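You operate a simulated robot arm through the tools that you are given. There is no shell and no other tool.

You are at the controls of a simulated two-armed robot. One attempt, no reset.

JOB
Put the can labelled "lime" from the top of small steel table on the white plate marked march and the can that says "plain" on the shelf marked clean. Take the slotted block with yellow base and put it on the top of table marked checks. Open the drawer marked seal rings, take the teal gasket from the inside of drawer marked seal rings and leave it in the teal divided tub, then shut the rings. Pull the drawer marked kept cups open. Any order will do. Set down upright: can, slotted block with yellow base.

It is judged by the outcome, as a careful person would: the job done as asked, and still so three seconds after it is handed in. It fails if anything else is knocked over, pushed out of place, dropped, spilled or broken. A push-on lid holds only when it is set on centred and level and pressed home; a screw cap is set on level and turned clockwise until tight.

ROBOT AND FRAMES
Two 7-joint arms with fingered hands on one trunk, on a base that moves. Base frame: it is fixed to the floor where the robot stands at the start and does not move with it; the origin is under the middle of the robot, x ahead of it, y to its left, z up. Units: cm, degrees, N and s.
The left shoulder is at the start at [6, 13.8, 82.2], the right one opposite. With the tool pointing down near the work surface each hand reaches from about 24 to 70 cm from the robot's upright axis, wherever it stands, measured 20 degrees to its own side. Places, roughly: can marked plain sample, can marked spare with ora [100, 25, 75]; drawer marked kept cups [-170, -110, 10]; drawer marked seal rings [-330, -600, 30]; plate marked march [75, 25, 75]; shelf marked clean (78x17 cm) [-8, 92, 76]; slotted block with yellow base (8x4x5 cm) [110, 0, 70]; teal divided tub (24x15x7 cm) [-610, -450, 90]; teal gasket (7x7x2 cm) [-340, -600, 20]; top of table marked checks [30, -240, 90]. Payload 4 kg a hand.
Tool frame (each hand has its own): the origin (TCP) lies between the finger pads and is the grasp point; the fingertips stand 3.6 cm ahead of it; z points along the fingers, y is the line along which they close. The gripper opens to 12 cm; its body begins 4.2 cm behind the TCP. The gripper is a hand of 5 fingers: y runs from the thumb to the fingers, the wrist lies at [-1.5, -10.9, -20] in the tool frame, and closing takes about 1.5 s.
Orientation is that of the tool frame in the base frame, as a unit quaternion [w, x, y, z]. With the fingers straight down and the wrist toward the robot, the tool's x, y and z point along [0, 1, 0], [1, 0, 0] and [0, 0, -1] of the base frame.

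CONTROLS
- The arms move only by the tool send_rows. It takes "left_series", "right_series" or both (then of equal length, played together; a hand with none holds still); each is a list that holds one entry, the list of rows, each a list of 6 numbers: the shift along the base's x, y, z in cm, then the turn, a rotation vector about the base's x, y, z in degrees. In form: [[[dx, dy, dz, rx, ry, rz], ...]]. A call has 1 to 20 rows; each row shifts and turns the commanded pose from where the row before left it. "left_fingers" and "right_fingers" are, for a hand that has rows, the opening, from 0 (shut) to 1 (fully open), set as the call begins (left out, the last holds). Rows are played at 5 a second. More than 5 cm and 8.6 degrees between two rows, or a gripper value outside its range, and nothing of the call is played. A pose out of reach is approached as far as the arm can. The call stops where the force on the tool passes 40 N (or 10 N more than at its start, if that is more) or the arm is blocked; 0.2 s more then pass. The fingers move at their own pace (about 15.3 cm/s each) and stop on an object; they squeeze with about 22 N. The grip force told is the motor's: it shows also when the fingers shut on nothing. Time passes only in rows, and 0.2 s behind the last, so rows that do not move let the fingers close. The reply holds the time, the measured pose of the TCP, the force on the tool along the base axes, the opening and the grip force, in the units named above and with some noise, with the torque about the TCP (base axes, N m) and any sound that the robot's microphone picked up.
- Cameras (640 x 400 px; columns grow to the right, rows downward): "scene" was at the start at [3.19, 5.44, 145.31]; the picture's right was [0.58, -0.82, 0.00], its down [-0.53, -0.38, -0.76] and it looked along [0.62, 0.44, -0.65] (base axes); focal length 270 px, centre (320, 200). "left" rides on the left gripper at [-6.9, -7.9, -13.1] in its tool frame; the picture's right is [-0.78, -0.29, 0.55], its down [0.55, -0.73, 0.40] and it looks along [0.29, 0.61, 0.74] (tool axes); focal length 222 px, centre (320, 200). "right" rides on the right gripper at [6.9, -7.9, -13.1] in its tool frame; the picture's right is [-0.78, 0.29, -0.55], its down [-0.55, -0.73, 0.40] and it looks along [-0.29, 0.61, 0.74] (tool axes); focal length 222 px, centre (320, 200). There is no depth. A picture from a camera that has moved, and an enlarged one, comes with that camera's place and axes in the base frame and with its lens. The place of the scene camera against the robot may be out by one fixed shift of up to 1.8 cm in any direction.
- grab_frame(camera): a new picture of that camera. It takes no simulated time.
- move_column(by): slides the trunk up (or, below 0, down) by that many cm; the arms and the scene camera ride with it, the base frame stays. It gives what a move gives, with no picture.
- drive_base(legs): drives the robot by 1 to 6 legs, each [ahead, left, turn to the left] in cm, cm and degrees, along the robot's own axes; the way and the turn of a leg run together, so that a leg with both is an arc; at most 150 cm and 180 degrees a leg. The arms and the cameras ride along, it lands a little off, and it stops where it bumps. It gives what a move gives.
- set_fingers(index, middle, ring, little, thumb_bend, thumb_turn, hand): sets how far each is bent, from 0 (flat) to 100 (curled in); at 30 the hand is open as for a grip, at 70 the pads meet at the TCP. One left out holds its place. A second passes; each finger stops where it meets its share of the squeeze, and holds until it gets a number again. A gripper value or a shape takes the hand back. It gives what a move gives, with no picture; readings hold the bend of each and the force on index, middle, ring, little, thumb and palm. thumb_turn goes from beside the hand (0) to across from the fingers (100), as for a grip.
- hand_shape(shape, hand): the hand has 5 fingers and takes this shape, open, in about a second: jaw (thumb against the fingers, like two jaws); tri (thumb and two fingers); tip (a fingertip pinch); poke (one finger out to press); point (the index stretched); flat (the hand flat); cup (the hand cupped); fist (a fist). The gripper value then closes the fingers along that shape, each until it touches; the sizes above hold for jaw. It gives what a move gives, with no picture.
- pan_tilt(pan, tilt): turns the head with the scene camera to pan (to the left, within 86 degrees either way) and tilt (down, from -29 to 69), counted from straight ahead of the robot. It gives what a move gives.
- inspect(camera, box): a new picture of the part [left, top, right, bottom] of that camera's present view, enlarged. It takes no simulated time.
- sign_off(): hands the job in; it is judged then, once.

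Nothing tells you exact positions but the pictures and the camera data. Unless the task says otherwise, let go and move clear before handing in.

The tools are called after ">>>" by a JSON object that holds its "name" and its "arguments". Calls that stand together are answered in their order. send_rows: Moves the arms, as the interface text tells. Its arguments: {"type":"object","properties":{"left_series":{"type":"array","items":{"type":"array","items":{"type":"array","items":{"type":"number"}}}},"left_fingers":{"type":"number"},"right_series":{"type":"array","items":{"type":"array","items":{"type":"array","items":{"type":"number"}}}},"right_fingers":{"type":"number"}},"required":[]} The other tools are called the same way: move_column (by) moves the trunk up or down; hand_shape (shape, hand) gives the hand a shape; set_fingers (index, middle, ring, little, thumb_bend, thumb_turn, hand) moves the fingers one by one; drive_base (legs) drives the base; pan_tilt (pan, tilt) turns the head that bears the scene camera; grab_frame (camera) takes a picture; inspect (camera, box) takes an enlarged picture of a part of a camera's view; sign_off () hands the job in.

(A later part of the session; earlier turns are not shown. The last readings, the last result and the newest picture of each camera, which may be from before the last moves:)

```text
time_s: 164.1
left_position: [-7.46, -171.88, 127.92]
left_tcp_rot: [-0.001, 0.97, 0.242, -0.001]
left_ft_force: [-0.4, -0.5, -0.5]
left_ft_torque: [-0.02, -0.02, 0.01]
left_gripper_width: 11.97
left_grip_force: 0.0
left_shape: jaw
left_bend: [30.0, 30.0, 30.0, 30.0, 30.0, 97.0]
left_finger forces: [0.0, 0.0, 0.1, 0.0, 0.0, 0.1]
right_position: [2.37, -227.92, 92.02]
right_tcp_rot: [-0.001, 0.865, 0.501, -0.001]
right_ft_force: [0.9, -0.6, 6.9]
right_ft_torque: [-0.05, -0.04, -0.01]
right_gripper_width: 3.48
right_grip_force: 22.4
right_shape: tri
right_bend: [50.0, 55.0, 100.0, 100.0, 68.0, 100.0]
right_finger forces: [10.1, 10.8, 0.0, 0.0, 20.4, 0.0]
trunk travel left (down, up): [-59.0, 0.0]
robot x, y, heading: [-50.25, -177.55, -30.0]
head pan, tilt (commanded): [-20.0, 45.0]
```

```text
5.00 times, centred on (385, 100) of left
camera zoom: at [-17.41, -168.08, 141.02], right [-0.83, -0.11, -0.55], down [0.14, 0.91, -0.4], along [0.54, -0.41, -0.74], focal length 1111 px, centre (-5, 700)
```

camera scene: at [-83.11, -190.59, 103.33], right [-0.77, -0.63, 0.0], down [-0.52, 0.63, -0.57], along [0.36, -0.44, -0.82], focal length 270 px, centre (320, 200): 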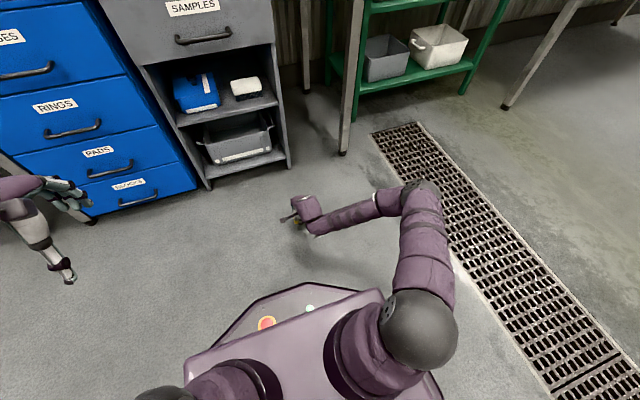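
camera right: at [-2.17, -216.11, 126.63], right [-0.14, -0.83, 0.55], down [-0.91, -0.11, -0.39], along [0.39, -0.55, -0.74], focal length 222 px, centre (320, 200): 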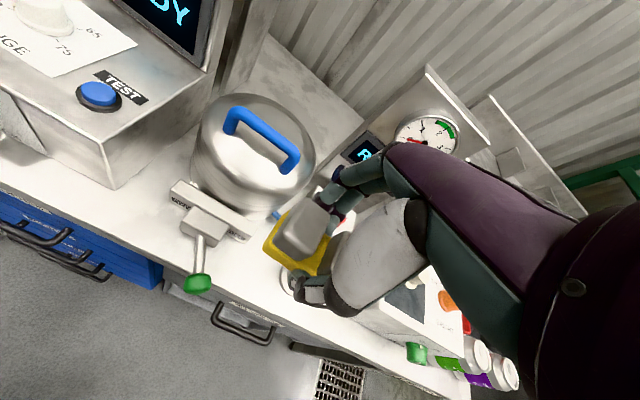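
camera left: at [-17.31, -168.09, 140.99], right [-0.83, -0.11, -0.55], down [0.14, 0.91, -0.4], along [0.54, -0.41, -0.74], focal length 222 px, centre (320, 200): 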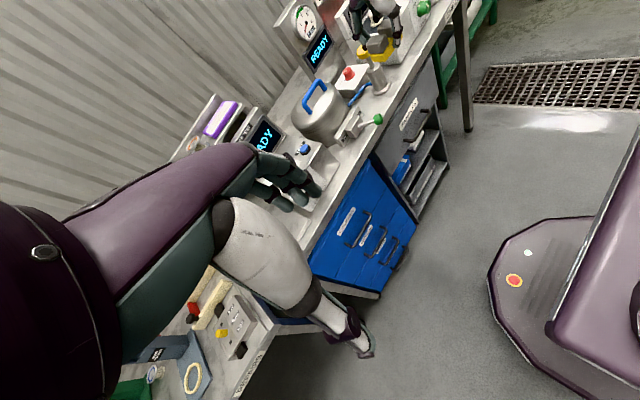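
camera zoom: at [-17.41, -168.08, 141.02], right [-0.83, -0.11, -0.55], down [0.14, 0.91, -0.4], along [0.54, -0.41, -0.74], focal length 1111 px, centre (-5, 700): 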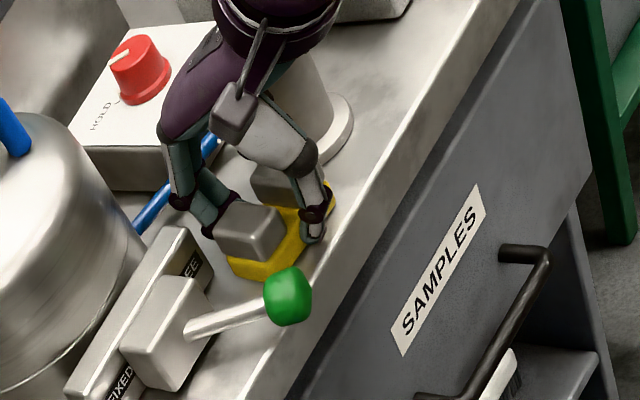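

The block stands wholly on the bench top, clear of the lever, bar and pump. I'll open the fingers only slightly.

>>> {"name": "send_rows", "arguments": {"right_series": [[[0, 0, 0.1, 0, 0, 0], [0, 0, 0, 0, 0, 0], [0, 0, 0, 0, 0, 0], [0, 0, 0, 0, 0, 0], [0, 0, 0, 0, 0, 0]]], "right_fingers": 0.42}}

>>> {"name": "inspect", "arguments": {"camera": "left", "box": [340, 60, 430, 140]}}

>>> {"name": "inspect", "arguments": {"camera": "right", "box": [180, 160, 360, 320]}}

```text
time_s: 165.3
left_position: [-7.27, -171.8, 127.91]
left_tcp_rot: [-0.001, 0.97, 0.242, 0.0]
left_ft_force: [-0.1, 0.1, 0.6]
left_ft_torque: [0.01, -0.02, 0.02]
left_gripper_width: 11.97
left_grip_force: 0.0
left_shape: jaw
left_bend: [30.0, 30.0, 30.0, 30.0, 30.0, 97.0]
left_finger forces: [0.1, 0.1, 0.0, 0.1, 0.0, 0.0]
right_position: [2.29, -227.89, 91.92]
right_tcp_rot: [-0.001, 0.866, 0.501, -0.001]
right_ft_force: [-0.4, 0.2, 0.2]
right_ft_torque: [0.0, -0.02, -0.04]
right_gripper_width: 5.02
right_grip_force: 0.1
right_shape: tri
right_bend: [45.0, 49.0, 99.0, 99.0, 64.0, 100.0]
right_finger forces: [0.0, 0.1, 0.0, 0.1, 0.0, 0.0]
trunk travel left (down, up): [-59.0, 0.0]
robot x, y, heading: [-50.43, -177.54, -30.0]
head pan, tilt (commanded): [-20.0, 45.0]
```

```text
5.00 times, centred on (385, 100) of left
camera zoom: at [-17.37, -168.12, 141.0], right [-0.83, -0.11, -0.55], down [0.14, 0.91, -0.4], along [0.54, -0.41, -0.74], focal length 1111 px, centre (-5, 700)
```

zoom: 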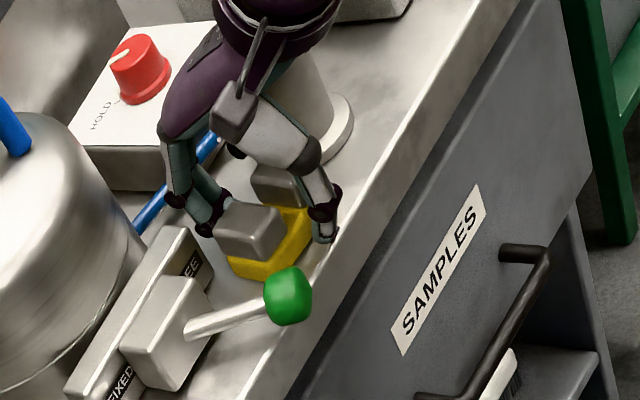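

```text
2.50 times, centred on (270, 240) of right
camera zoom: at [-0.98, -218.02, 105.1], right [-0.14, -0.83, 0.55], down [-0.91, -0.11, -0.4], along [0.39, -0.55, -0.74], focal length 555 px, centre (445, 100)
```

zoom: 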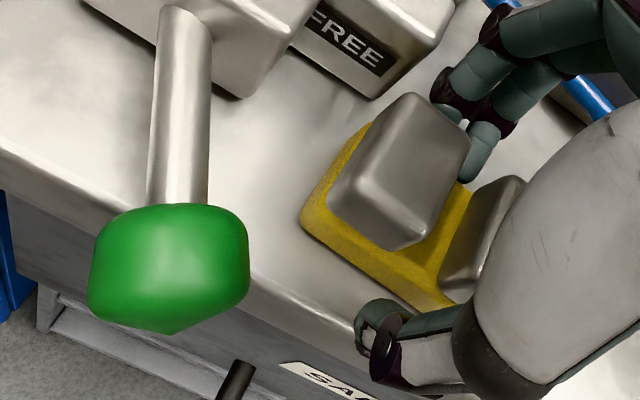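

The fingers are off the block. I'll open a little more for clearance and rise slowly.

>>> {"name": "send_rows", "arguments": {"right_series": [[[0, 0, 0, 0, 0, 0], [0, 0, 0, 0, 0, 0], [0, 0, 0, 0, 0, 0], [0, 0, 0.7, 0, 0, 0], [0, 0, 0.8, 0, 0, 0]]], "right_fingers": 0.5}}

>>> {"name": "inspect", "arguments": {"camera": "right", "box": [180, 160, 360, 320]}}

>>> {"name": "send_rows", "arguments": {"right_series": [[[0, 0, 1, 0, 0, 0], [0, 0, 2, 0, 0, 0], [0, 0, 3, 0, 0, 0]]]}}

>>> {"name": "inspect", "arguments": {"camera": "left", "box": [310, 20, 430, 130]}}

```text
time_s: 166.5
left_position: [-7.24, -171.76, 127.88]
left_tcp_rot: [-0.001, 0.97, 0.241, 0.0]
left_ft_force: [0.4, 0.9, 0.4]
left_ft_torque: [0.04, 0.04, 0.01]
left_gripper_width: 11.98
left_grip_force: 0.2
left_shape: jaw
left_bend: [30.0, 30.0, 30.0, 30.0, 30.0, 97.0]
left_finger forces: [0.0, 0.1, 0.1, 0.1, 0.0, 0.0]
right_position: [2.35, -227.81, 93.52]
right_tcp_rot: [-0.002, 0.866, 0.5, -0.001]
right_ft_force: [0.0, 0.2, -0.3]
right_ft_torque: [0.0, 0.0, 0.0]
right_gripper_width: 5.99
right_grip_force: 0.1
right_shape: tri
right_bend: [42.0, 46.0, 99.0, 99.0, 56.0, 100.0]
right_finger forces: [0.1, 0.0, 0.1, 0.1, 0.0, 0.0]
trunk travel left (down, up): [-59.0, 0.0]
robot x, y, heading: [-50.16, -176.83, -30.2]
head pan, tilt (commanded): [-20.0, 45.0]
```

```text
2.50 times, centred on (270, 240) of right
camera zoom: at [-0.98, -218.0, 106.65], right [-0.14, -0.83, 0.55], down [-0.91, -0.11, -0.39], along [0.39, -0.55, -0.74], focal length 555 px, centre (445, 100)
```

zoom: 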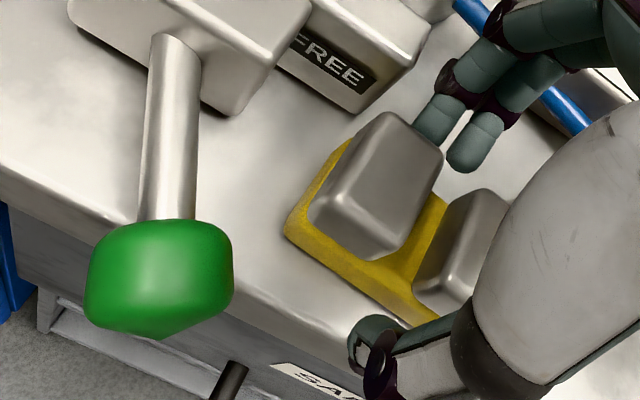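

```text
time_s: 167.3
left_position: [-7.25, -171.79, 127.91]
left_tcp_rot: [0.0, 0.97, 0.241, 0.0]
left_ft_force: [-0.2, -0.4, 0.0]
left_ft_torque: [-0.05, 0.03, -0.01]
left_gripper_width: 11.99
left_grip_force: 0.1
left_shape: jaw
left_bend: [30.0, 30.0, 30.0, 30.0, 30.0, 97.0]
left_finger forces: [0.1, 0.0, 0.1, 0.0, 0.1, 0.0]
right_position: [2.26, -227.88, 99.4]
right_tcp_rot: [-0.001, 0.866, 0.501, -0.001]
right_ft_force: [-0.5, 1.7, 0.2]
right_ft_torque: [0.01, -0.01, 0.0]
right_gripper_width: 5.98
right_grip_force: 0.1
right_shape: tri
right_bend: [42.0, 46.0, 99.0, 99.0, 56.0, 100.0]
right_finger forces: [0.0, 0.0, 0.0, 0.0, 0.1, 0.1]
trunk travel left (down, up): [-59.0, 0.0]
robot x, y, heading: [-50.52, -177.19, -30.1]
head pan, tilt (commanded): [-20.0, 45.0]
```

```text
3.64 times, centred on (370, 75) of left
camera zoom: at [-17.4, -168.04, 141.0], right [-0.83, -0.11, -0.55], down [0.14, 0.91, -0.4], along [0.54, -0.41, -0.74], focal length 808 px, centre (138, 654)
```

zoom: 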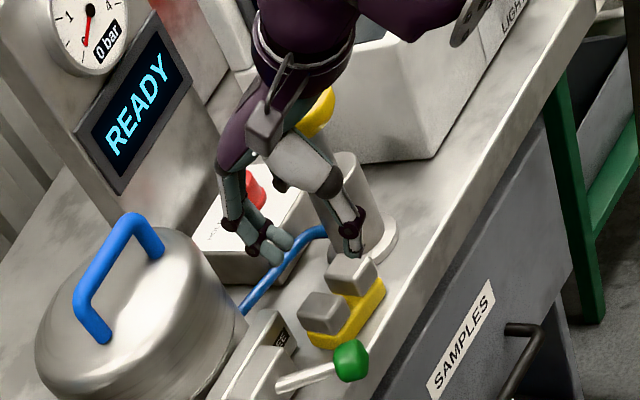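

The block stands upright on the CHECKS bench, everything around it untouched. I'll raise the hand clear and back away.

>>> {"name": "send_rows", "arguments": {"right_series": [[[0, 0, 4.5, 0, 0, 0], [0, 0, 4.5, 0, 0, 0], [0, 0, 4.5, 0, 0, 0]]]}}

>>> {"name": "drive_base", "arguments": {"legs": [[-30, 0, 0]]}}

>>> {"name": "hand_shape", "arguments": {"hand": "right", "shape": "jaw"}}

>>> {"name": "pan_tilt", "arguments": {"pan": 0, "tilt": 35}}

>>> {"name": "grab_frame", "arguments": {"camera": "scene"}}

>>> {"name": "inspect", "arguments": {"camera": "scene", "box": [220, 130, 420, 270]}}

```text
time_s: 168.1
left_position: [-7.36, -171.76, 127.93]
left_tcp_rot: [0.0, 0.97, 0.242, 0.0]
left_ft_force: [0.7, 0.4, -1.3]
left_ft_torque: [-0.02, -0.01, 0.01]
left_gripper_width: 12.0
left_grip_force: 0.0
left_shape: jaw
left_bend: [30.0, 30.0, 30.0, 30.0, 30.0, 97.0]
left_finger forces: [0.0, 0.0, 0.1, 0.1, 0.1, 0.0]
right_position: [2.26, -227.81, 113.1]
right_tcp_rot: [0.0, 0.865, 0.501, -0.001]
right_ft_force: [0.0, -0.5, 0.2]
right_ft_torque: [-0.03, 0.0, 0.02]
right_gripper_width: 5.99
right_grip_force: 0.0
right_shape: tri
right_bend: [42.0, 46.0, 99.0, 99.0, 56.0, 100.0]
right_finger forces: [0.1, 0.0, 0.0, 0.0, 0.0, 0.0]
trunk travel left (down, up): [-59.0, 0.0]
robot x, y, heading: [-50.45, -177.36, -29.8]
head pan, tilt (commanded): [-20.0, 45.0]
```

```text
time_s: 170.2
left_position: [-33.54, -156.81, 128.02]
left_tcp_rot: [-0.001, 0.97, 0.241, 0.001]
left_ft_force: [-0.1, 0.0, 0.3]
left_ft_torque: [-0.02, -0.01, -0.03]
left_gripper_width: 11.98
left_grip_force: 0.0
left_shape: jaw
left_bend: [30.0, 30.0, 30.0, 30.0, 30.0, 97.0]
left_finger forces: [0.0, 0.1, 0.0, 0.0, 0.0, 0.0]
right_position: [-23.99, -213.03, 113.04]
right_tcp_rot: [-0.001, 0.867, 0.499, 0.0]
right_ft_force: [-0.7, 0.0, -0.7]
right_ft_torque: [0.0, -0.02, -0.03]
right_gripper_width: 6.01
right_grip_force: 0.2
right_shape: tri
right_bend: [42.0, 46.0, 99.0, 99.0, 56.0, 100.0]
right_finger forces: [0.1, 0.1, 0.0, 0.1, 0.0, 0.0]
trunk travel left (down, up): [-59.0, 0.0]
robot x, y, heading: [-76.48, -162.14, -30.3]
head pan, tilt (commanded): [-20.0, 45.0]
```

```text
time_s: 171.1
left_position: [-33.4, -156.86, 127.86]
left_tcp_rot: [-0.001, 0.971, 0.241, 0.0]
left_ft_force: [0.6, -0.1, -0.1]
left_ft_torque: [0.02, 0.0, 0.01]
left_gripper_width: 11.98
left_grip_force: 0.1
left_shape: jaw
left_bend: [30.0, 30.0, 30.0, 30.0, 30.0, 97.0]
left_finger forces: [0.0, 0.0, 0.0, 0.1, 0.1, 0.0]
right_position: [-23.9, -212.99, 112.93]
right_tcp_rot: [-0.001, 0.866, 0.5, 0.0]
right_ft_force: [0.2, -0.6, -0.5]
right_ft_torque: [-0.01, -0.02, -0.01]
right_gripper_width: 11.94
right_grip_force: 0.1
right_shape: jaw
right_bend: [30.0, 30.0, 30.0, 30.0, 30.0, 97.0]
right_finger forces: [0.1, 0.0, 0.0, 0.1, 0.2, 0.1]
trunk travel left (down, up): [-59.0, 0.0]
robot x, y, heading: [-76.7, -162.16, -30.1]
head pan, tilt (commanded): [-20.0, 45.0]
```

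```text
time_s: 171.9
left_position: [-33.46, -156.88, 127.9]
left_tcp_rot: [-0.001, 0.97, 0.241, 0.0]
left_ft_force: [0.6, 0.1, -0.2]
left_ft_torque: [0.0, -0.02, -0.03]
left_gripper_width: 12.01
left_grip_force: 0.1
left_shape: jaw
left_bend: [30.0, 30.0, 30.0, 30.0, 30.0, 97.0]
left_finger forces: [0.0, 0.0, 0.0, 0.0, 0.0, 0.0]
right_position: [-23.89, -213.02, 112.95]
right_tcp_rot: [-0.002, 0.866, 0.499, -0.001]
right_ft_force: [-0.2, 0.6, 1.0]
right_ft_torque: [0.01, 0.01, -0.02]
right_gripper_width: 11.99
right_grip_force: 0.1
right_shape: jaw
right_bend: [30.0, 30.0, 30.0, 30.0, 30.0, 97.0]
right_finger forces: [0.0, 0.1, 0.1, 0.0, 0.1, 0.0]
trunk travel left (down, up): [-59.0, 0.0]
robot x, y, heading: [-76.14, -162.41, -29.8]
head pan, tilt (commanded): [0.0, 35.0]
```

```text
taken
camera scene: at [-72.15, -164.63, 165.15], right [-0.5, -0.86, 0.0], down [-0.5, 0.29, -0.82], along [0.71, -0.41, -0.57], focal length 270 px, centre (320, 200)
```

scene: 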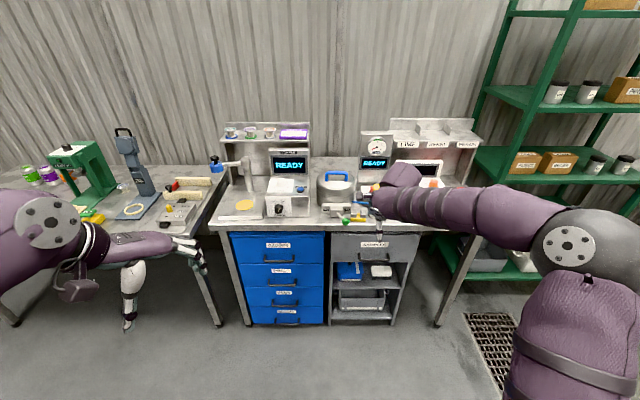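

```text
2.86 times, centred on (320, 200) of scene
camera zoom: at [-72.15, -164.63, 165.15], right [-0.5, -0.86, 0.0], down [-0.5, 0.29, -0.82], along [0.71, -0.41, -0.57], focal length 770 px, centre (320, 200)
```

zoom: 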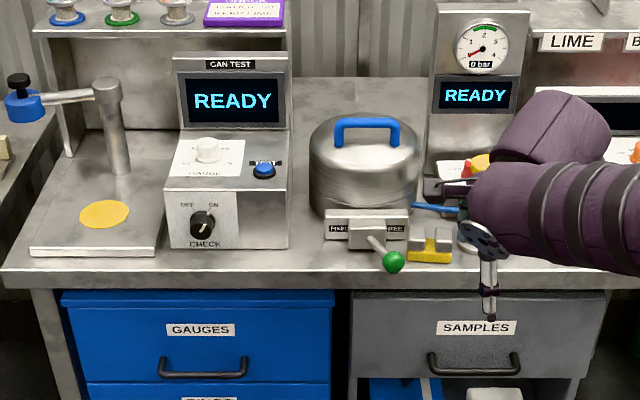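

The slotted block stands upright on CHECKS. Next is the kept cups drawer behind me; I'll tuck both hands in and turn around to find it.

>>> {"name": "send_rows", "arguments": {"right_series": [[[-4.2, 2.4, 0, 0, 0, 0], [-4.2, 2.4, 0, 0, 0, 0], [-4.2, 2.4, 0, 0, 0, 0], [-4.2, 2.4, 0, 0, 0, 0]]], "left_series": [[[0, 0, 0, 0, 0, 8], [0, 0, 0, 0, 0, 8], [0, 0, 0, 0, 0, 8], [0, 0, 0, 0, 0, 8]]]}}

>>> {"name": "drive_base", "arguments": {"legs": [[-10, 0, 0], [0, 0, 150]]}}

>>> {"name": "pan_tilt", "arguments": {"pan": 0, "tilt": 35}}

>>> {"name": "grab_frame", "arguments": {"camera": "scene"}}

>>> {"name": "pan_tilt", "arguments": {"pan": 50, "tilt": 25}}

>>> {"name": "grab_frame", "arguments": {"camera": "scene"}}

```text
time_s: 172.9
left_position: [-33.56, -156.86, 128.04]
left_tcp_rot: [0.0, 0.866, 0.5, 0.0]
left_ft_force: [1.4, 0.0, 0.1]
left_ft_torque: [0.01, -0.02, 0.03]
left_gripper_width: 11.98
left_grip_force: 0.3
left_shape: jaw
left_bend: [30.0, 30.0, 30.0, 30.0, 30.0, 97.0]
left_finger forces: [0.1, 0.0, 0.0, 0.0, 0.0, 0.0]
right_position: [-40.76, -203.27, 112.82]
right_tcp_rot: [0.0, 0.867, 0.499, 0.0]
right_ft_force: [-0.1, -0.6, 0.4]
right_ft_torque: [0.02, -0.01, -0.03]
right_gripper_width: 11.98
right_grip_force: 0.2
right_shape: jaw
right_bend: [30.0, 30.0, 30.0, 30.0, 30.0, 97.0]
right_finger forces: [0.0, 0.0, 0.1, 0.0, 0.1, 0.1]
trunk travel left (down, up): [-59.0, 0.0]
robot x, y, heading: [-76.19, -162.1, -30.4]
head pan, tilt (commanded): [0.0, 35.0]
```

```text
time_s: 180.2
left_position: [-124.56, -139.61, 127.93]
left_tcp_rot: [0.001, -0.249, 0.968, 0.0]
left_ft_force: [-0.3, -0.7, 0.2]
left_ft_torque: [0.03, 0.01, -0.01]
left_gripper_width: 11.97
left_grip_force: 0.1
left_shape: jaw
left_bend: [30.0, 30.0, 30.0, 30.0, 30.0, 97.0]
left_finger forces: [0.1, 0.1, 0.0, 0.0, 0.0, 0.0]
right_position: [-94.54, -103.59, 112.8]
right_tcp_rot: [0.001, -0.25, 0.968, -0.001]
right_ft_force: [-0.1, -0.1, 0.0]
right_ft_torque: [-0.01, -0.01, 0.01]
right_gripper_width: 12.0
right_grip_force: 0.0
right_shape: jaw
right_bend: [30.0, 30.0, 30.0, 30.0, 30.0, 97.0]
right_finger forces: [0.0, 0.1, 0.0, 0.0, 0.0, 0.1]
trunk travel left (down, up): [-59.0, 0.0]
robot x, y, heading: [-85.16, -157.13, 118.9]
head pan, tilt (commanded): [0.0, 35.0]
```

```text
time_s: 180.8
left_position: [-124.75, -139.79, 127.9]
left_tcp_rot: [0.0, -0.25, 0.968, -0.001]
left_ft_force: [0.7, 0.8, 0.2]
left_ft_torque: [0.01, 0.03, 0.0]
left_gripper_width: 11.98
left_grip_force: 0.1
left_shape: jaw
left_bend: [30.0, 30.0, 30.0, 30.0, 30.0, 97.0]
left_finger forces: [0.0, 0.0, 0.1, 0.0, 0.1, 0.0]
right_position: [-94.55, -103.74, 112.94]
right_tcp_rot: [0.0, -0.25, 0.968, -0.002]
right_ft_force: [0.9, -0.5, 0.0]
right_ft_torque: [0.01, 0.0, 0.01]
right_gripper_width: 11.99
right_grip_force: 0.0
right_shape: jaw
right_bend: [30.0, 30.0, 30.0, 30.0, 30.0, 97.0]
right_finger forces: [0.1, 0.1, 0.0, 0.0, 0.0, 0.0]
trunk travel left (down, up): [-59.0, 0.0]
robot x, y, heading: [-84.62, -157.56, 118.8]
head pan, tilt (commanded): [0.0, 35.0]
```

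```text
taken
camera scene: at [-88.5, -151.69, 165.15], right [0.88, 0.48, 0.0], down [0.28, -0.5, -0.82], along [-0.4, 0.72, -0.57], focal length 270 px, centre (320, 200)
```

scene: 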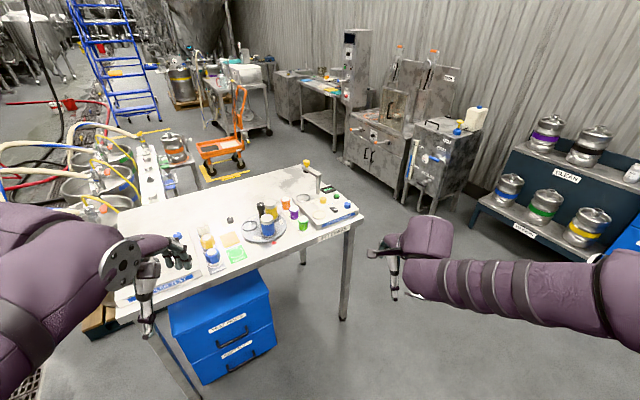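

```text
time_s: 182.0
left_position: [-124.63, -139.67, 127.89]
left_tcp_rot: [0.0, -0.25, 0.968, -0.001]
left_ft_force: [-0.2, 0.4, 0.6]
left_ft_torque: [0.02, 0.03, 0.0]
left_gripper_width: 11.97
left_grip_force: 0.1
left_shape: jaw
left_bend: [30.0, 30.0, 30.0, 30.0, 30.0, 97.0]
left_finger forces: [0.0, 0.0, 0.0, 0.1, 0.0, 0.1]
right_position: [-94.53, -103.62, 112.73]
right_tcp_rot: [0.0, -0.25, 0.968, -0.001]
right_ft_force: [0.3, 0.2, 0.0]
right_ft_torque: [-0.01, -0.02, 0.0]
right_gripper_width: 11.95
right_grip_force: 0.1
right_shape: jaw
right_bend: [30.0, 30.0, 30.0, 30.0, 30.0, 97.0]
right_finger forces: [0.0, 0.1, 0.0, 0.1, 0.0, 0.0]
trunk travel left (down, up): [-59.0, 0.0]
robot x, y, heading: [-84.92, -157.26, 119.0]
head pan, tilt (commanded): [50.0, 25.0]
```

```text
taken
camera scene: at [-93.28, -157.62, 166.73], right [0.19, 0.98, 0.0], down [0.41, -0.08, -0.91], along [-0.89, 0.17, -0.42], focal length 270 px, centre (320, 200)
```

scene: 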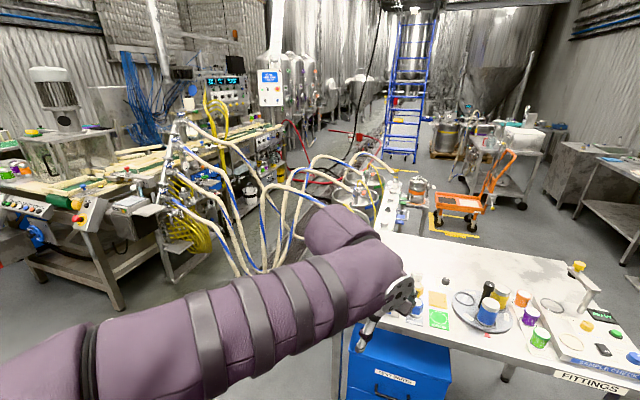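

There's a table with a blue two-drawer unit under it, roughly where the kept cups drawer should be. I'll read its labels.

>>> {"name": "pan_tilt", "arguments": {"pan": 20, "tilt": 45}}

>>> {"name": "grab_frame", "arguments": {"camera": "scene"}}

>>> {"name": "inspect", "arguments": {"camera": "scene", "box": [230, 180, 470, 340]}}

```text
time_s: 182.9
left_position: [-124.55, -139.75, 127.97]
left_tcp_rot: [0.0, -0.25, 0.968, -0.001]
left_ft_force: [0.1, 0.2, -0.1]
left_ft_torque: [0.04, 0.0, -0.03]
left_gripper_width: 11.96
left_grip_force: 0.0
left_shape: jaw
left_bend: [30.0, 30.0, 30.0, 30.0, 30.0, 97.0]
left_finger forces: [0.1, 0.0, 0.0, 0.0, 0.1, 0.1]
right_position: [-94.5, -103.67, 112.88]
right_tcp_rot: [0.0, -0.251, 0.968, -0.003]
right_ft_force: [-1.1, -0.6, 0.2]
right_ft_torque: [-0.02, 0.01, -0.02]
right_gripper_width: 12.01
right_grip_force: 0.0
right_shape: jaw
right_bend: [30.0, 30.0, 30.0, 30.0, 30.0, 97.0]
right_finger forces: [0.0, 0.1, 0.0, 0.1, 0.0, 0.1]
trunk travel left (down, up): [-59.0, 0.0]
robot x, y, heading: [-85.1, -157.6, 118.9]
head pan, tilt (commanded): [20.0, 45.0]
```

```text
taken
camera scene: at [-90.38, -154.06, 163.67], right [0.66, 0.75, 0.0], down [0.53, -0.46, -0.71], along [-0.53, 0.46, -0.71], focal length 270 px, centre (320, 200)
```

scene: 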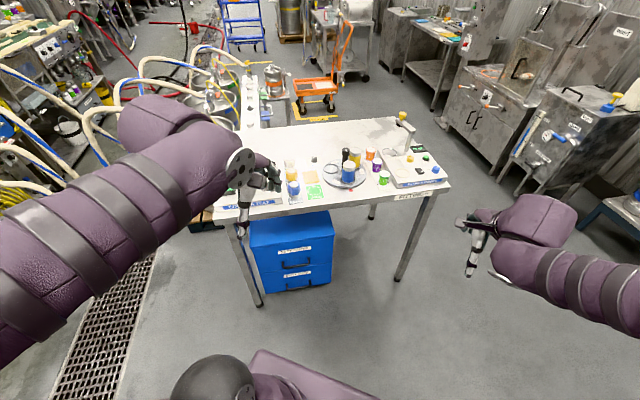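

```text
2.50 times, centred on (350, 260) of scene
camera zoom: at [-90.38, -154.06, 163.67], right [0.66, 0.75, 0.0], down [0.53, -0.46, -0.71], along [-0.53, 0.46, -0.71], focal length 674 px, centre (245, 50)
```

zoom: 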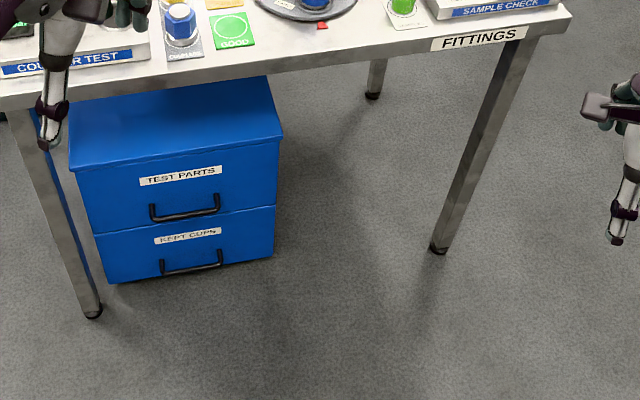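

The lower drawer reads KEPT CUPS; its handle is near [-158, -112.6, 11.5] and it faces me at about heading 148°. I'll turn to face it, then lower the trunk.

>>> {"name": "drive_base", "arguments": {"legs": [[0, 0, 28.9]]}}

>>> {"name": "move_column", "arguments": {"by": -40}}

>>> {"name": "move_column", "arguments": {"by": -19}}

>>> {"name": "pan_tilt", "arguments": {"pan": 0, "tilt": 40}}

>>> {"name": "grab_frame", "arguments": {"camera": "scene"}}

>>> {"name": "grab_frame", "arguments": {"camera": "right"}}

```text
time_s: 184.7
left_position: [-128.13, -160.65, 127.95]
left_tcp_rot: [0.0, -0.478, 0.878, -0.001]
left_ft_force: [-0.3, -0.1, 0.6]
left_ft_torque: [-0.01, 0.01, -0.01]
left_gripper_width: 11.99
left_grip_force: 0.1
left_shape: jaw
left_bend: [30.0, 30.0, 30.0, 30.0, 30.0, 97.0]
left_finger forces: [0.1, 0.0, 0.0, 0.0, 0.1, 0.1]
right_position: [-118.79, -114.63, 112.89]
right_tcp_rot: [0.001, -0.479, 0.878, -0.002]
right_ft_force: [-0.1, 0.5, 0.4]
right_ft_torque: [0.0, 0.01, 0.03]
right_gripper_width: 11.99
right_grip_force: 0.0
right_shape: jaw
right_bend: [30.0, 30.0, 30.0, 30.0, 30.0, 97.0]
right_finger forces: [0.0, 0.1, 0.0, 0.1, 0.1, 0.0]
trunk travel left (down, up): [-59.0, 0.0]
robot x, y, heading: [-84.78, -157.3, 147.3]
head pan, tilt (commanded): [20.0, 45.0]
```

```text
time_s: 188.5
left_position: [-128.23, -160.67, 88.0]
left_tcp_rot: [0.0, -0.479, 0.878, -0.001]
left_ft_force: [-0.5, 0.1, 0.5]
left_ft_torque: [-0.02, 0.01, -0.01]
left_gripper_width: 11.97
left_grip_force: 0.0
left_shape: jaw
left_bend: [30.0, 30.0, 30.0, 30.0, 30.0, 97.0]
left_finger forces: [0.1, 0.0, 0.1, 0.1, 0.0, 0.0]
right_position: [-118.82, -114.52, 72.76]
right_tcp_rot: [0.001, -0.479, 0.878, -0.002]
right_ft_force: [-0.7, 0.1, -0.6]
right_ft_torque: [-0.03, 0.0, -0.01]
right_gripper_width: 11.98
right_grip_force: 0.1
right_shape: jaw
right_bend: [30.0, 30.0, 30.0, 30.0, 30.0, 97.0]
right_finger forces: [0.0, 0.1, 0.0, 0.0, 0.1, 0.0]
trunk travel left (down, up): [-19.0, 40.0]
robot x, y, heading: [-84.68, -156.92, 147.1]
head pan, tilt (commanded): [20.0, 45.0]
```

```text
time_s: 190.6
left_position: [-128.26, -160.6, 68.94]
left_tcp_rot: [0.0, -0.479, 0.878, 0.0]
left_ft_force: [-0.2, -0.4, -0.9]
left_ft_torque: [0.03, 0.02, 0.0]
left_gripper_width: 11.97
left_grip_force: 0.1
left_shape: jaw
left_bend: [30.0, 30.0, 30.0, 30.0, 30.0, 97.0]
left_finger forces: [0.1, 0.0, 0.1, 0.0, 0.0, 0.0]
right_position: [-118.77, -114.55, 53.77]
right_tcp_rot: [0.001, -0.479, 0.878, -0.001]
right_ft_force: [-0.9, 0.3, -0.9]
right_ft_torque: [0.01, 0.02, 0.01]
right_gripper_width: 11.99
right_grip_force: 0.1
right_shape: jaw
right_bend: [30.0, 30.0, 30.0, 30.0, 30.0, 97.0]
right_finger forces: [0.0, 0.0, 0.0, 0.0, 0.1, 0.1]
trunk travel left (down, up): [0.0, 59.0]
robot x, y, heading: [-85.14, -157.29, 147.4]
head pan, tilt (commanded): [20.0, 45.0]
```

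```text
time_s: 191.4
left_position: [-128.21, -160.68, 68.9]
left_tcp_rot: [0.001, -0.479, 0.878, 0.0]
left_ft_force: [0.6, -0.6, 0.2]
left_ft_torque: [-0.02, 0.0, 0.02]
left_gripper_width: 11.95
left_grip_force: 0.0
left_shape: jaw
left_bend: [30.0, 30.0, 30.0, 30.0, 30.0, 97.0]
left_finger forces: [0.0, 0.0, 0.1, 0.0, 0.0, 0.0]
right_position: [-118.71, -114.55, 53.94]
right_tcp_rot: [0.0, -0.479, 0.878, -0.001]
right_ft_force: [-0.6, 0.0, -0.6]
right_ft_torque: [0.01, 0.02, -0.02]
right_gripper_width: 11.97
right_grip_force: 0.0
right_shape: jaw
right_bend: [30.0, 30.0, 30.0, 30.0, 30.0, 97.0]
right_finger forces: [0.1, 0.0, 0.0, 0.1, 0.0, 0.0]
trunk travel left (down, up): [0.0, 59.0]
robot x, y, heading: [-85.07, -156.98, 147.3]
head pan, tilt (commanded): [0.0, 40.0]
```

```text
taken
camera scene: at [-90.32, -153.8, 105.39], right [0.54, 0.84, 0.0], down [0.54, -0.35, -0.77], along [-0.64, 0.41, -0.64], focal length 270 px, centre (320, 200)
```

scene: 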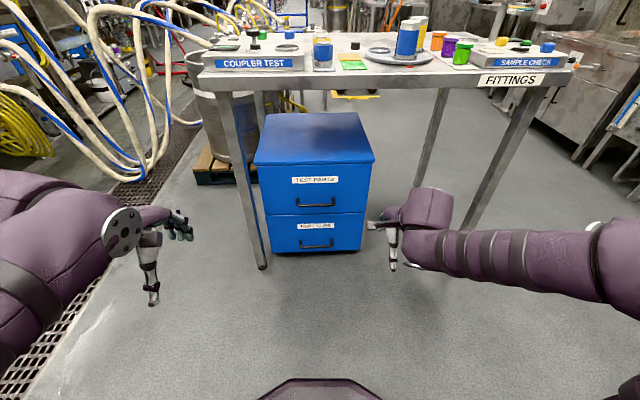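

```text
taken
camera right: at [-115.9, -124.71, 66.95], right [0.18, 0.82, 0.55], down [0.92, 0.06, -0.4], along [-0.36, 0.57, -0.74], focal length 222 px, centre (320, 200)
```

right: 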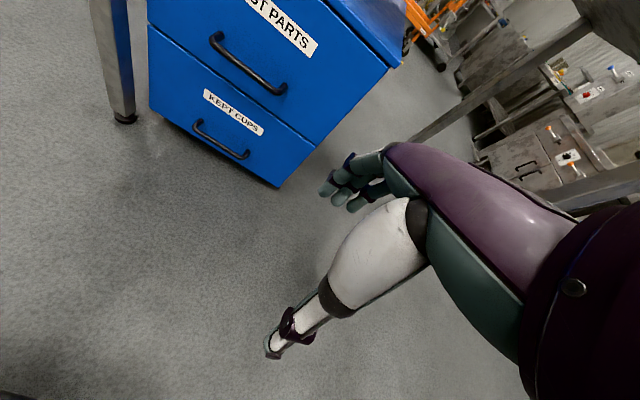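

>>> {"name": "inspect", "arguments": {"camera": "scene", "box": [250, 100, 390, 270]}}

>>> {"name": "inspect", "arguments": {"camera": "right", "box": [130, 60, 350, 210]}}

```text
2.35 times, centred on (320, 185) of scene
camera zoom: at [-90.32, -153.8, 105.39], right [0.54, 0.84, 0.0], down [0.54, -0.35, -0.77], along [-0.64, 0.41, -0.64], focal length 634 px, centre (320, 235)
```

zoom: 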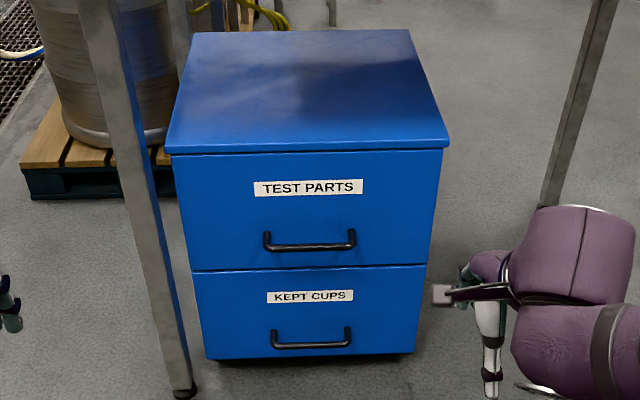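

```text
2.67 times, centred on (240, 135) of right
camera zoom: at [-115.9, -124.71, 66.95], right [0.18, 0.82, 0.55], down [0.92, 0.06, -0.4], along [-0.36, 0.57, -0.74], focal length 592 px, centre (533, 373)
```

zoom: 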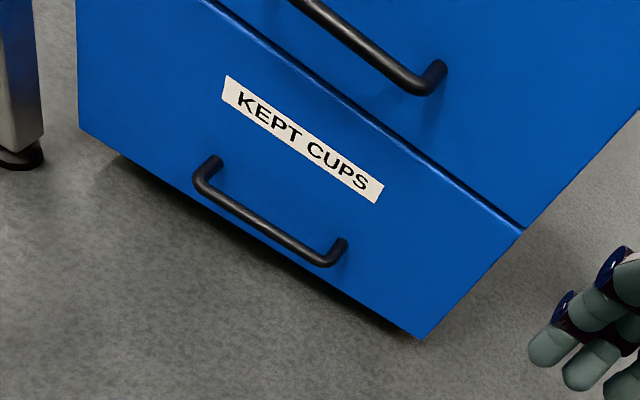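

The KEPT CUPS handle bar works out near [-159.8, -112.8, 9], about 14 cm wide, on a unit facing heading ~149°. I'll lower the right hand, square up and approach, stopping short to measure again.

>>> {"name": "send_rows", "arguments": {"right_series": [[[0, 0, -4.8, 0, 0, 0], [0, 0, -4.8, 0, 0, 0], [0, 0, -4.8, 0, 0, 0], [0, 0, -4.8, 0, 0, 0], [0, 0, -4.8, 0, 0, 0]]]}}

>>> {"name": "drive_base", "arguments": {"legs": [[0, 14, 2], [16, 0, 0]]}}

>>> {"name": "grab_frame", "arguments": {"camera": "right"}}

>>> {"name": "grab_frame", "arguments": {"camera": "scene"}}

```text
time_s: 192.7
left_position: [-128.24, -160.74, 69.01]
left_tcp_rot: [0.0, -0.478, 0.878, -0.001]
left_ft_force: [-0.7, -1.1, 0.5]
left_ft_torque: [0.04, -0.03, 0.02]
left_gripper_width: 12.02
left_grip_force: 0.1
left_shape: jaw
left_bend: [30.0, 30.0, 30.0, 30.0, 30.0, 97.0]
left_finger forces: [0.1, 0.0, 0.0, 0.0, 0.1, 0.1]
right_position: [-118.62, -114.66, 29.79]
right_tcp_rot: [0.001, -0.478, 0.879, -0.001]
right_ft_force: [0.6, 0.1, -0.4]
right_ft_torque: [0.0, -0.01, 0.01]
right_gripper_width: 12.0
right_grip_force: 0.0
right_shape: jaw
right_bend: [30.0, 30.0, 30.0, 30.0, 30.0, 97.0]
right_finger forces: [0.1, 0.0, 0.1, 0.1, 0.0, 0.1]
trunk travel left (down, up): [0.0, 59.0]
robot x, y, heading: [-85.24, -157.61, 147.1]
head pan, tilt (commanded): [0.0, 40.0]
```

```text
time_s: 195.0
left_position: [-149.28, -166.03, 68.99]
left_tcp_rot: [0.0, -0.494, 0.869, -0.001]
left_ft_force: [0.6, -0.4, 0.0]
left_ft_torque: [0.03, 0.0, 0.01]
left_gripper_width: 11.97
left_grip_force: 0.0
left_shape: jaw
left_bend: [30.0, 30.0, 30.0, 30.0, 30.0, 97.0]
left_finger forces: [0.1, 0.0, 0.0, 0.0, 0.0, 0.0]
right_position: [-141.21, -119.68, 29.79]
right_tcp_rot: [0.001, -0.494, 0.869, -0.002]
right_ft_force: [-0.9, 0.5, -1.1]
right_ft_torque: [0.0, -0.01, 0.0]
right_gripper_width: 12.03
right_grip_force: 0.1
right_shape: jaw
right_bend: [30.0, 30.0, 30.0, 30.0, 30.0, 97.0]
right_finger forces: [0.1, 0.0, 0.1, 0.1, 0.0, 0.0]
trunk travel left (down, up): [0.0, 59.0]
robot x, y, heading: [-105.9, -161.31, 149.3]
head pan, tilt (commanded): [0.0, 40.0]
```

```text
taken
camera right: at [-138.02, -129.72, 42.97], right [0.15, 0.82, 0.55], down [0.91, 0.1, -0.4], along [-0.38, 0.56, -0.74], focal length 222 px, centre (320, 200)
```

right: 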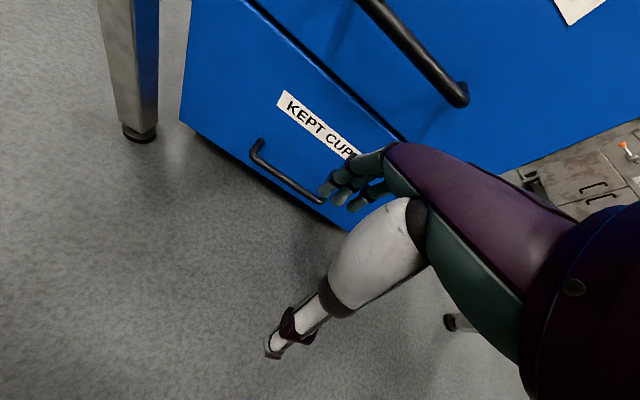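

```text
taken
camera scene: at [-111.59, -157.83, 105.39], right [0.51, 0.86, 0.0], down [0.55, -0.33, -0.77], along [-0.66, 0.39, -0.64], focal length 270 px, centre (320, 200)
```

scene: 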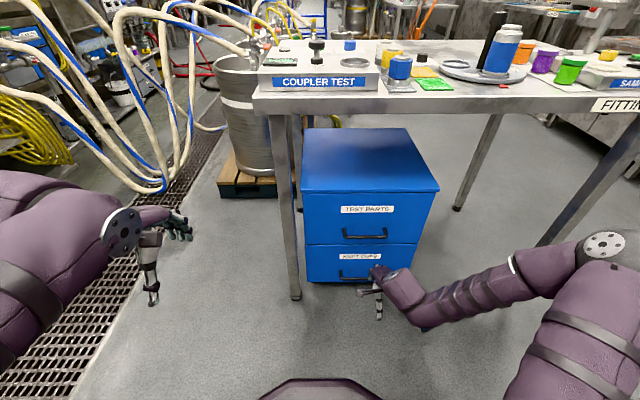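

>>> {"name": "inspect", "arguments": {"camera": "right", "box": [220, 90, 380, 230]}}

>>> {"name": "inspect", "arguments": {"camera": "scene", "box": [290, 180, 450, 310]}}

```text
2.86 times, centred on (300, 160) of right
camera zoom: at [-138.02, -129.72, 42.97], right [0.15, 0.82, 0.55], down [0.91, 0.1, -0.4], along [-0.38, 0.56, -0.74], focal length 635 px, centre (377, 314)
```

zoom: 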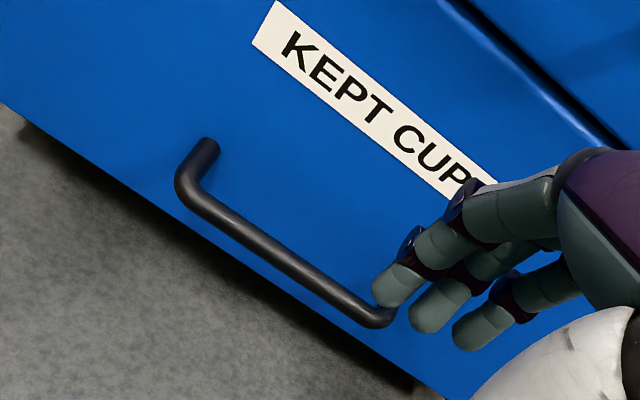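

```text
3.08 times, centred on (370, 245) of scene
camera zoom: at [-111.59, -157.83, 105.39], right [0.51, 0.86, 0.0], down [0.55, -0.33, -0.77], along [-0.66, 0.39, -0.64], focal length 830 px, centre (166, 62)
```

zoom: 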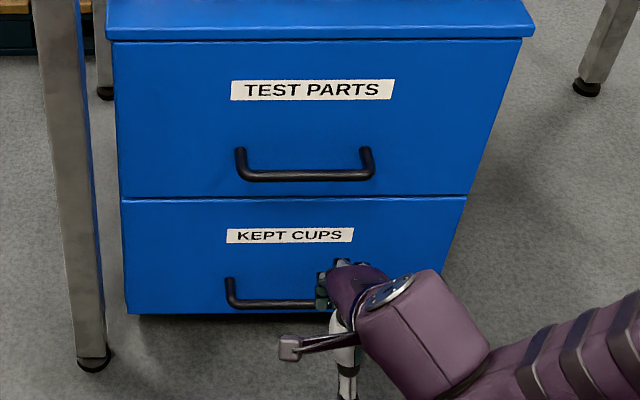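

The bar stands about 4.5 cm off the drawer face, so I'll approach with the hand pitched forward ~35° to hook the fingers behind it from above. First I tilt the hand, then drive a little closer.

>>> {"name": "send_rows", "arguments": {"right_series": [[[0, 0, 0, 3.57, 6.02, 0], [0, 0, 0, 3.57, 6.02, 0], [0, 0, 0, 3.57, 6.02, 0], [0, 0, 0, 3.57, 6.02, 0], [0, 0, 0, 3.57, 6.02, 0]]]}}

>>> {"name": "drive_base", "arguments": {"legs": [[7, 1.2, 1.5]]}}

>>> {"name": "grab_frame", "arguments": {"camera": "right"}}

>>> {"name": "grab_frame", "arguments": {"camera": "scene"}}

```text
time_s: 196.2
left_position: [-149.26, -166.05, 68.98]
left_tcp_rot: [0.0, -0.494, 0.869, -0.001]
left_ft_force: [-0.3, 0.7, -0.1]
left_ft_torque: [-0.01, -0.03, -0.05]
left_gripper_width: 11.98
left_grip_force: 0.1
left_shape: jaw
left_bend: [30.0, 30.0, 30.0, 30.0, 30.0, 97.0]
left_finger forces: [0.0, 0.1, 0.1, 0.0, 0.1, 0.0]
right_position: [-141.23, -120.01, 29.56]
right_tcp_rot: [-0.037, -0.505, 0.86, 0.06]
right_ft_force: [0.0, -0.8, -0.3]
right_ft_torque: [0.01, 0.0, 0.01]
right_gripper_width: 11.98
right_grip_force: 0.2
right_shape: jaw
right_bend: [30.0, 30.0, 30.0, 30.0, 30.0, 97.0]
right_finger forces: [0.0, 0.1, 0.1, 0.0, 0.0, 0.0]
right hand out of reach, approached as far as the arm can: row 2, 3, 4, 5
trunk travel left (down, up): [0.0, 59.0]
robot x, y, heading: [-106.25, -160.91, 149.1]
head pan, tilt (commanded): [0.0, 40.0]
```

```text
time_s: 197.2
left_position: [-155.73, -164.75, 68.93]
left_tcp_rot: [0.0, -0.504, 0.864, -0.002]
left_ft_force: [0.1, -0.2, 0.1]
left_ft_torque: [-0.01, -0.01, -0.03]
left_gripper_width: 12.01
left_grip_force: 0.0
left_shape: jaw
left_bend: [30.0, 30.0, 30.0, 30.0, 30.0, 97.0]
left_finger forces: [0.1, 0.0, 0.0, 0.0, 0.0, 0.0]
right_position: [-148.93, -118.46, 29.53]
right_tcp_rot: [-0.038, -0.515, 0.854, 0.06]
right_ft_force: [-0.5, 0.3, -0.2]
right_ft_torque: [-0.03, -0.02, 0.0]
right_gripper_width: 11.99
right_grip_force: 0.0
right_shape: jaw
right_bend: [30.0, 30.0, 30.0, 30.0, 30.0, 97.0]
right_finger forces: [0.0, 0.0, 0.0, 0.0, 0.1, 0.0]
trunk travel left (down, up): [0.0, 59.0]
robot x, y, heading: [-113.21, -158.31, 150.7]
head pan, tilt (commanded): [0.0, 40.0]
```

```text
taken
camera right: at [-143.51, -129.17, 41.51], right [0.18, 0.79, 0.58], down [0.85, 0.17, -0.5], along [-0.5, 0.58, -0.64], focal length 222 px, centre (320, 200)
```

right: 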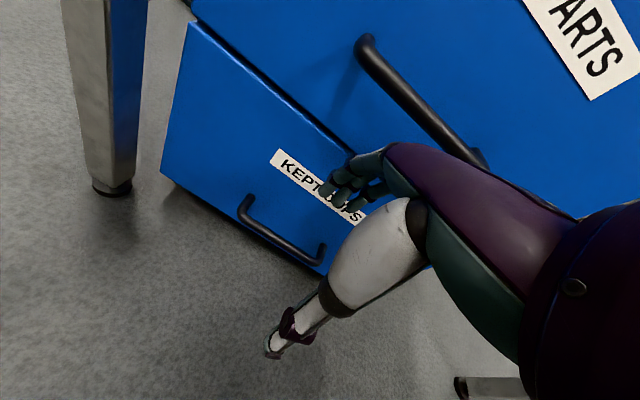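

```text
taken
camera scene: at [-118.3, -155.51, 105.39], right [0.49, 0.87, 0.0], down [0.56, -0.32, -0.77], along [-0.67, 0.38, -0.64], focal length 270 px, centre (320, 200)
```

scene: 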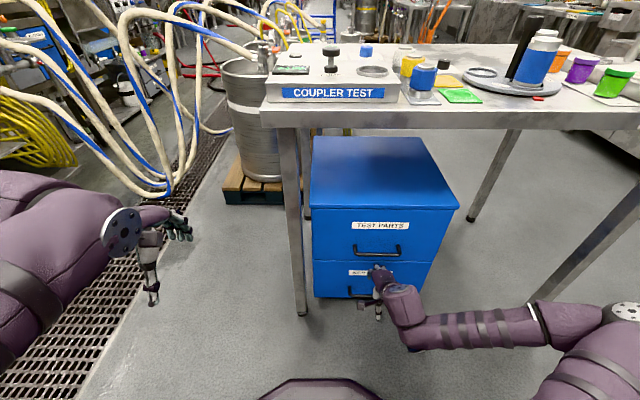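

The wrist can't pitch that far here, so I'll bring the hand back to vertical. With the fingers only slightly bent, the fingertips point straight down well ahead of the palm, so they can drop behind the bar from above.

>>> {"name": "send_rows", "arguments": {"right_series": [[[0, 0, 0, -3.9, -7.0, 0]]]}}

>>> {"name": "set_fingers", "arguments": {"hand": "right", "index": 20, "middle": 20, "ring": 20, "little": 20, "thumb_bend": 20}}

>>> {"name": "grab_frame", "arguments": {"camera": "right"}}

>>> {"name": "inspect", "arguments": {"camera": "right", "box": [200, 120, 400, 280]}}

>>> {"name": "inspect", "arguments": {"camera": "scene", "box": [300, 190, 460, 320]}}

```text
time_s: 197.6
left_position: [-155.8, -164.76, 69.03]
left_tcp_rot: [0.001, -0.505, 0.863, -0.001]
left_ft_force: [-0.3, 0.2, 0.0]
left_ft_torque: [-0.02, 0.02, 0.03]
left_gripper_width: 11.99
left_grip_force: 0.0
left_shape: jaw
left_bend: [30.0, 30.0, 30.0, 30.0, 30.0, 97.0]
left_finger forces: [0.1, 0.0, 0.1, 0.0, 0.1, 0.0]
right_position: [-148.81, -118.48, 29.52]
right_tcp_rot: [-0.003, -0.516, 0.857, -0.002]
right_ft_force: [-0.3, 0.6, -0.3]
right_ft_torque: [0.01, 0.02, 0.0]
right_gripper_width: 11.99
right_grip_force: 0.1
right_shape: jaw
right_bend: [30.0, 30.0, 30.0, 30.0, 30.0, 97.0]
right_finger forces: [0.0, 0.0, 0.0, 0.1, 0.0, 0.0]
trunk travel left (down, up): [0.0, 59.0]
robot x, y, heading: [-112.72, -158.66, 150.4]
head pan, tilt (commanded): [0.0, 40.0]
```

```text
time_s: 198.6
left_position: [-155.75, -164.72, 68.88]
left_tcp_rot: [0.001, -0.504, 0.863, -0.001]
left_ft_force: [0.2, 0.7, -0.1]
left_ft_torque: [0.0, 0.05, -0.01]
left_gripper_width: 12.01
left_grip_force: 0.0
left_shape: jaw
left_bend: [30.0, 30.0, 30.0, 30.0, 30.0, 97.0]
left_finger forces: [0.1, 0.1, 0.1, 0.0, 0.0, 0.0]
right_position: [-148.85, -118.54, 29.57]
right_tcp_rot: [-0.003, -0.517, 0.856, -0.001]
right_ft_force: [0.5, -0.5, 0.4]
right_ft_torque: [0.02, 0.0, 0.02]
right_gripper_width: 14.63
right_grip_force: 0.1
right_shape: fingers
right_bend: [20.0, 20.0, 20.0, 20.0, 20.0, 97.0]
right_finger forces: [0.0, 0.0, 0.0, 0.0, 0.0, 0.0]
trunk travel left (down, up): [0.0, 59.0]
robot x, y, heading: [-112.52, -158.99, 150.5]
head pan, tilt (commanded): [0.0, 40.0]
```

```text
taken
camera right: at [-145.0, -128.3, 42.77], right [0.11, 0.83, 0.54], down [0.9, 0.14, -0.4], along [-0.41, 0.53, -0.74], focal length 222 px, centre (320, 200)
```

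right: 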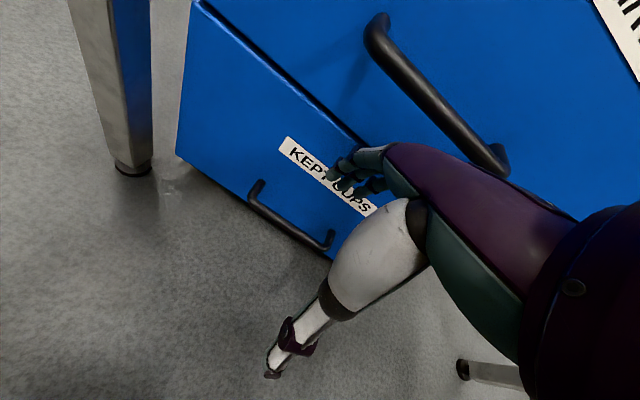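

```text
2.50 times, centred on (300, 200) of right
camera zoom: at [-145.0, -128.3, 42.77], right [0.11, 0.83, 0.54], down [0.9, 0.14, -0.4], along [-0.41, 0.53, -0.74], focal length 555 px, centre (370, 200)
```

zoom: 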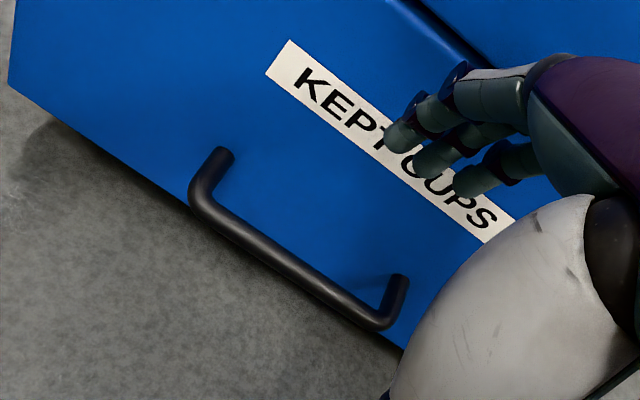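

```text
3.08 times, centred on (380, 255) of scene
camera zoom: at [-118.3, -155.51, 105.39], right [0.49, 0.87, 0.0], down [0.56, -0.32, -0.77], along [-0.67, 0.38, -0.64], focal length 830 px, centre (135, 31)
```

zoom: 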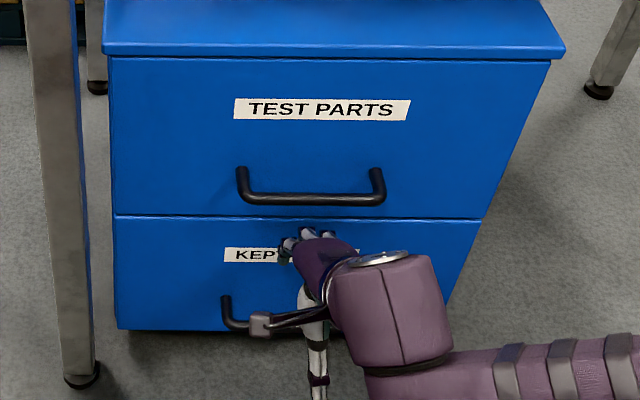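

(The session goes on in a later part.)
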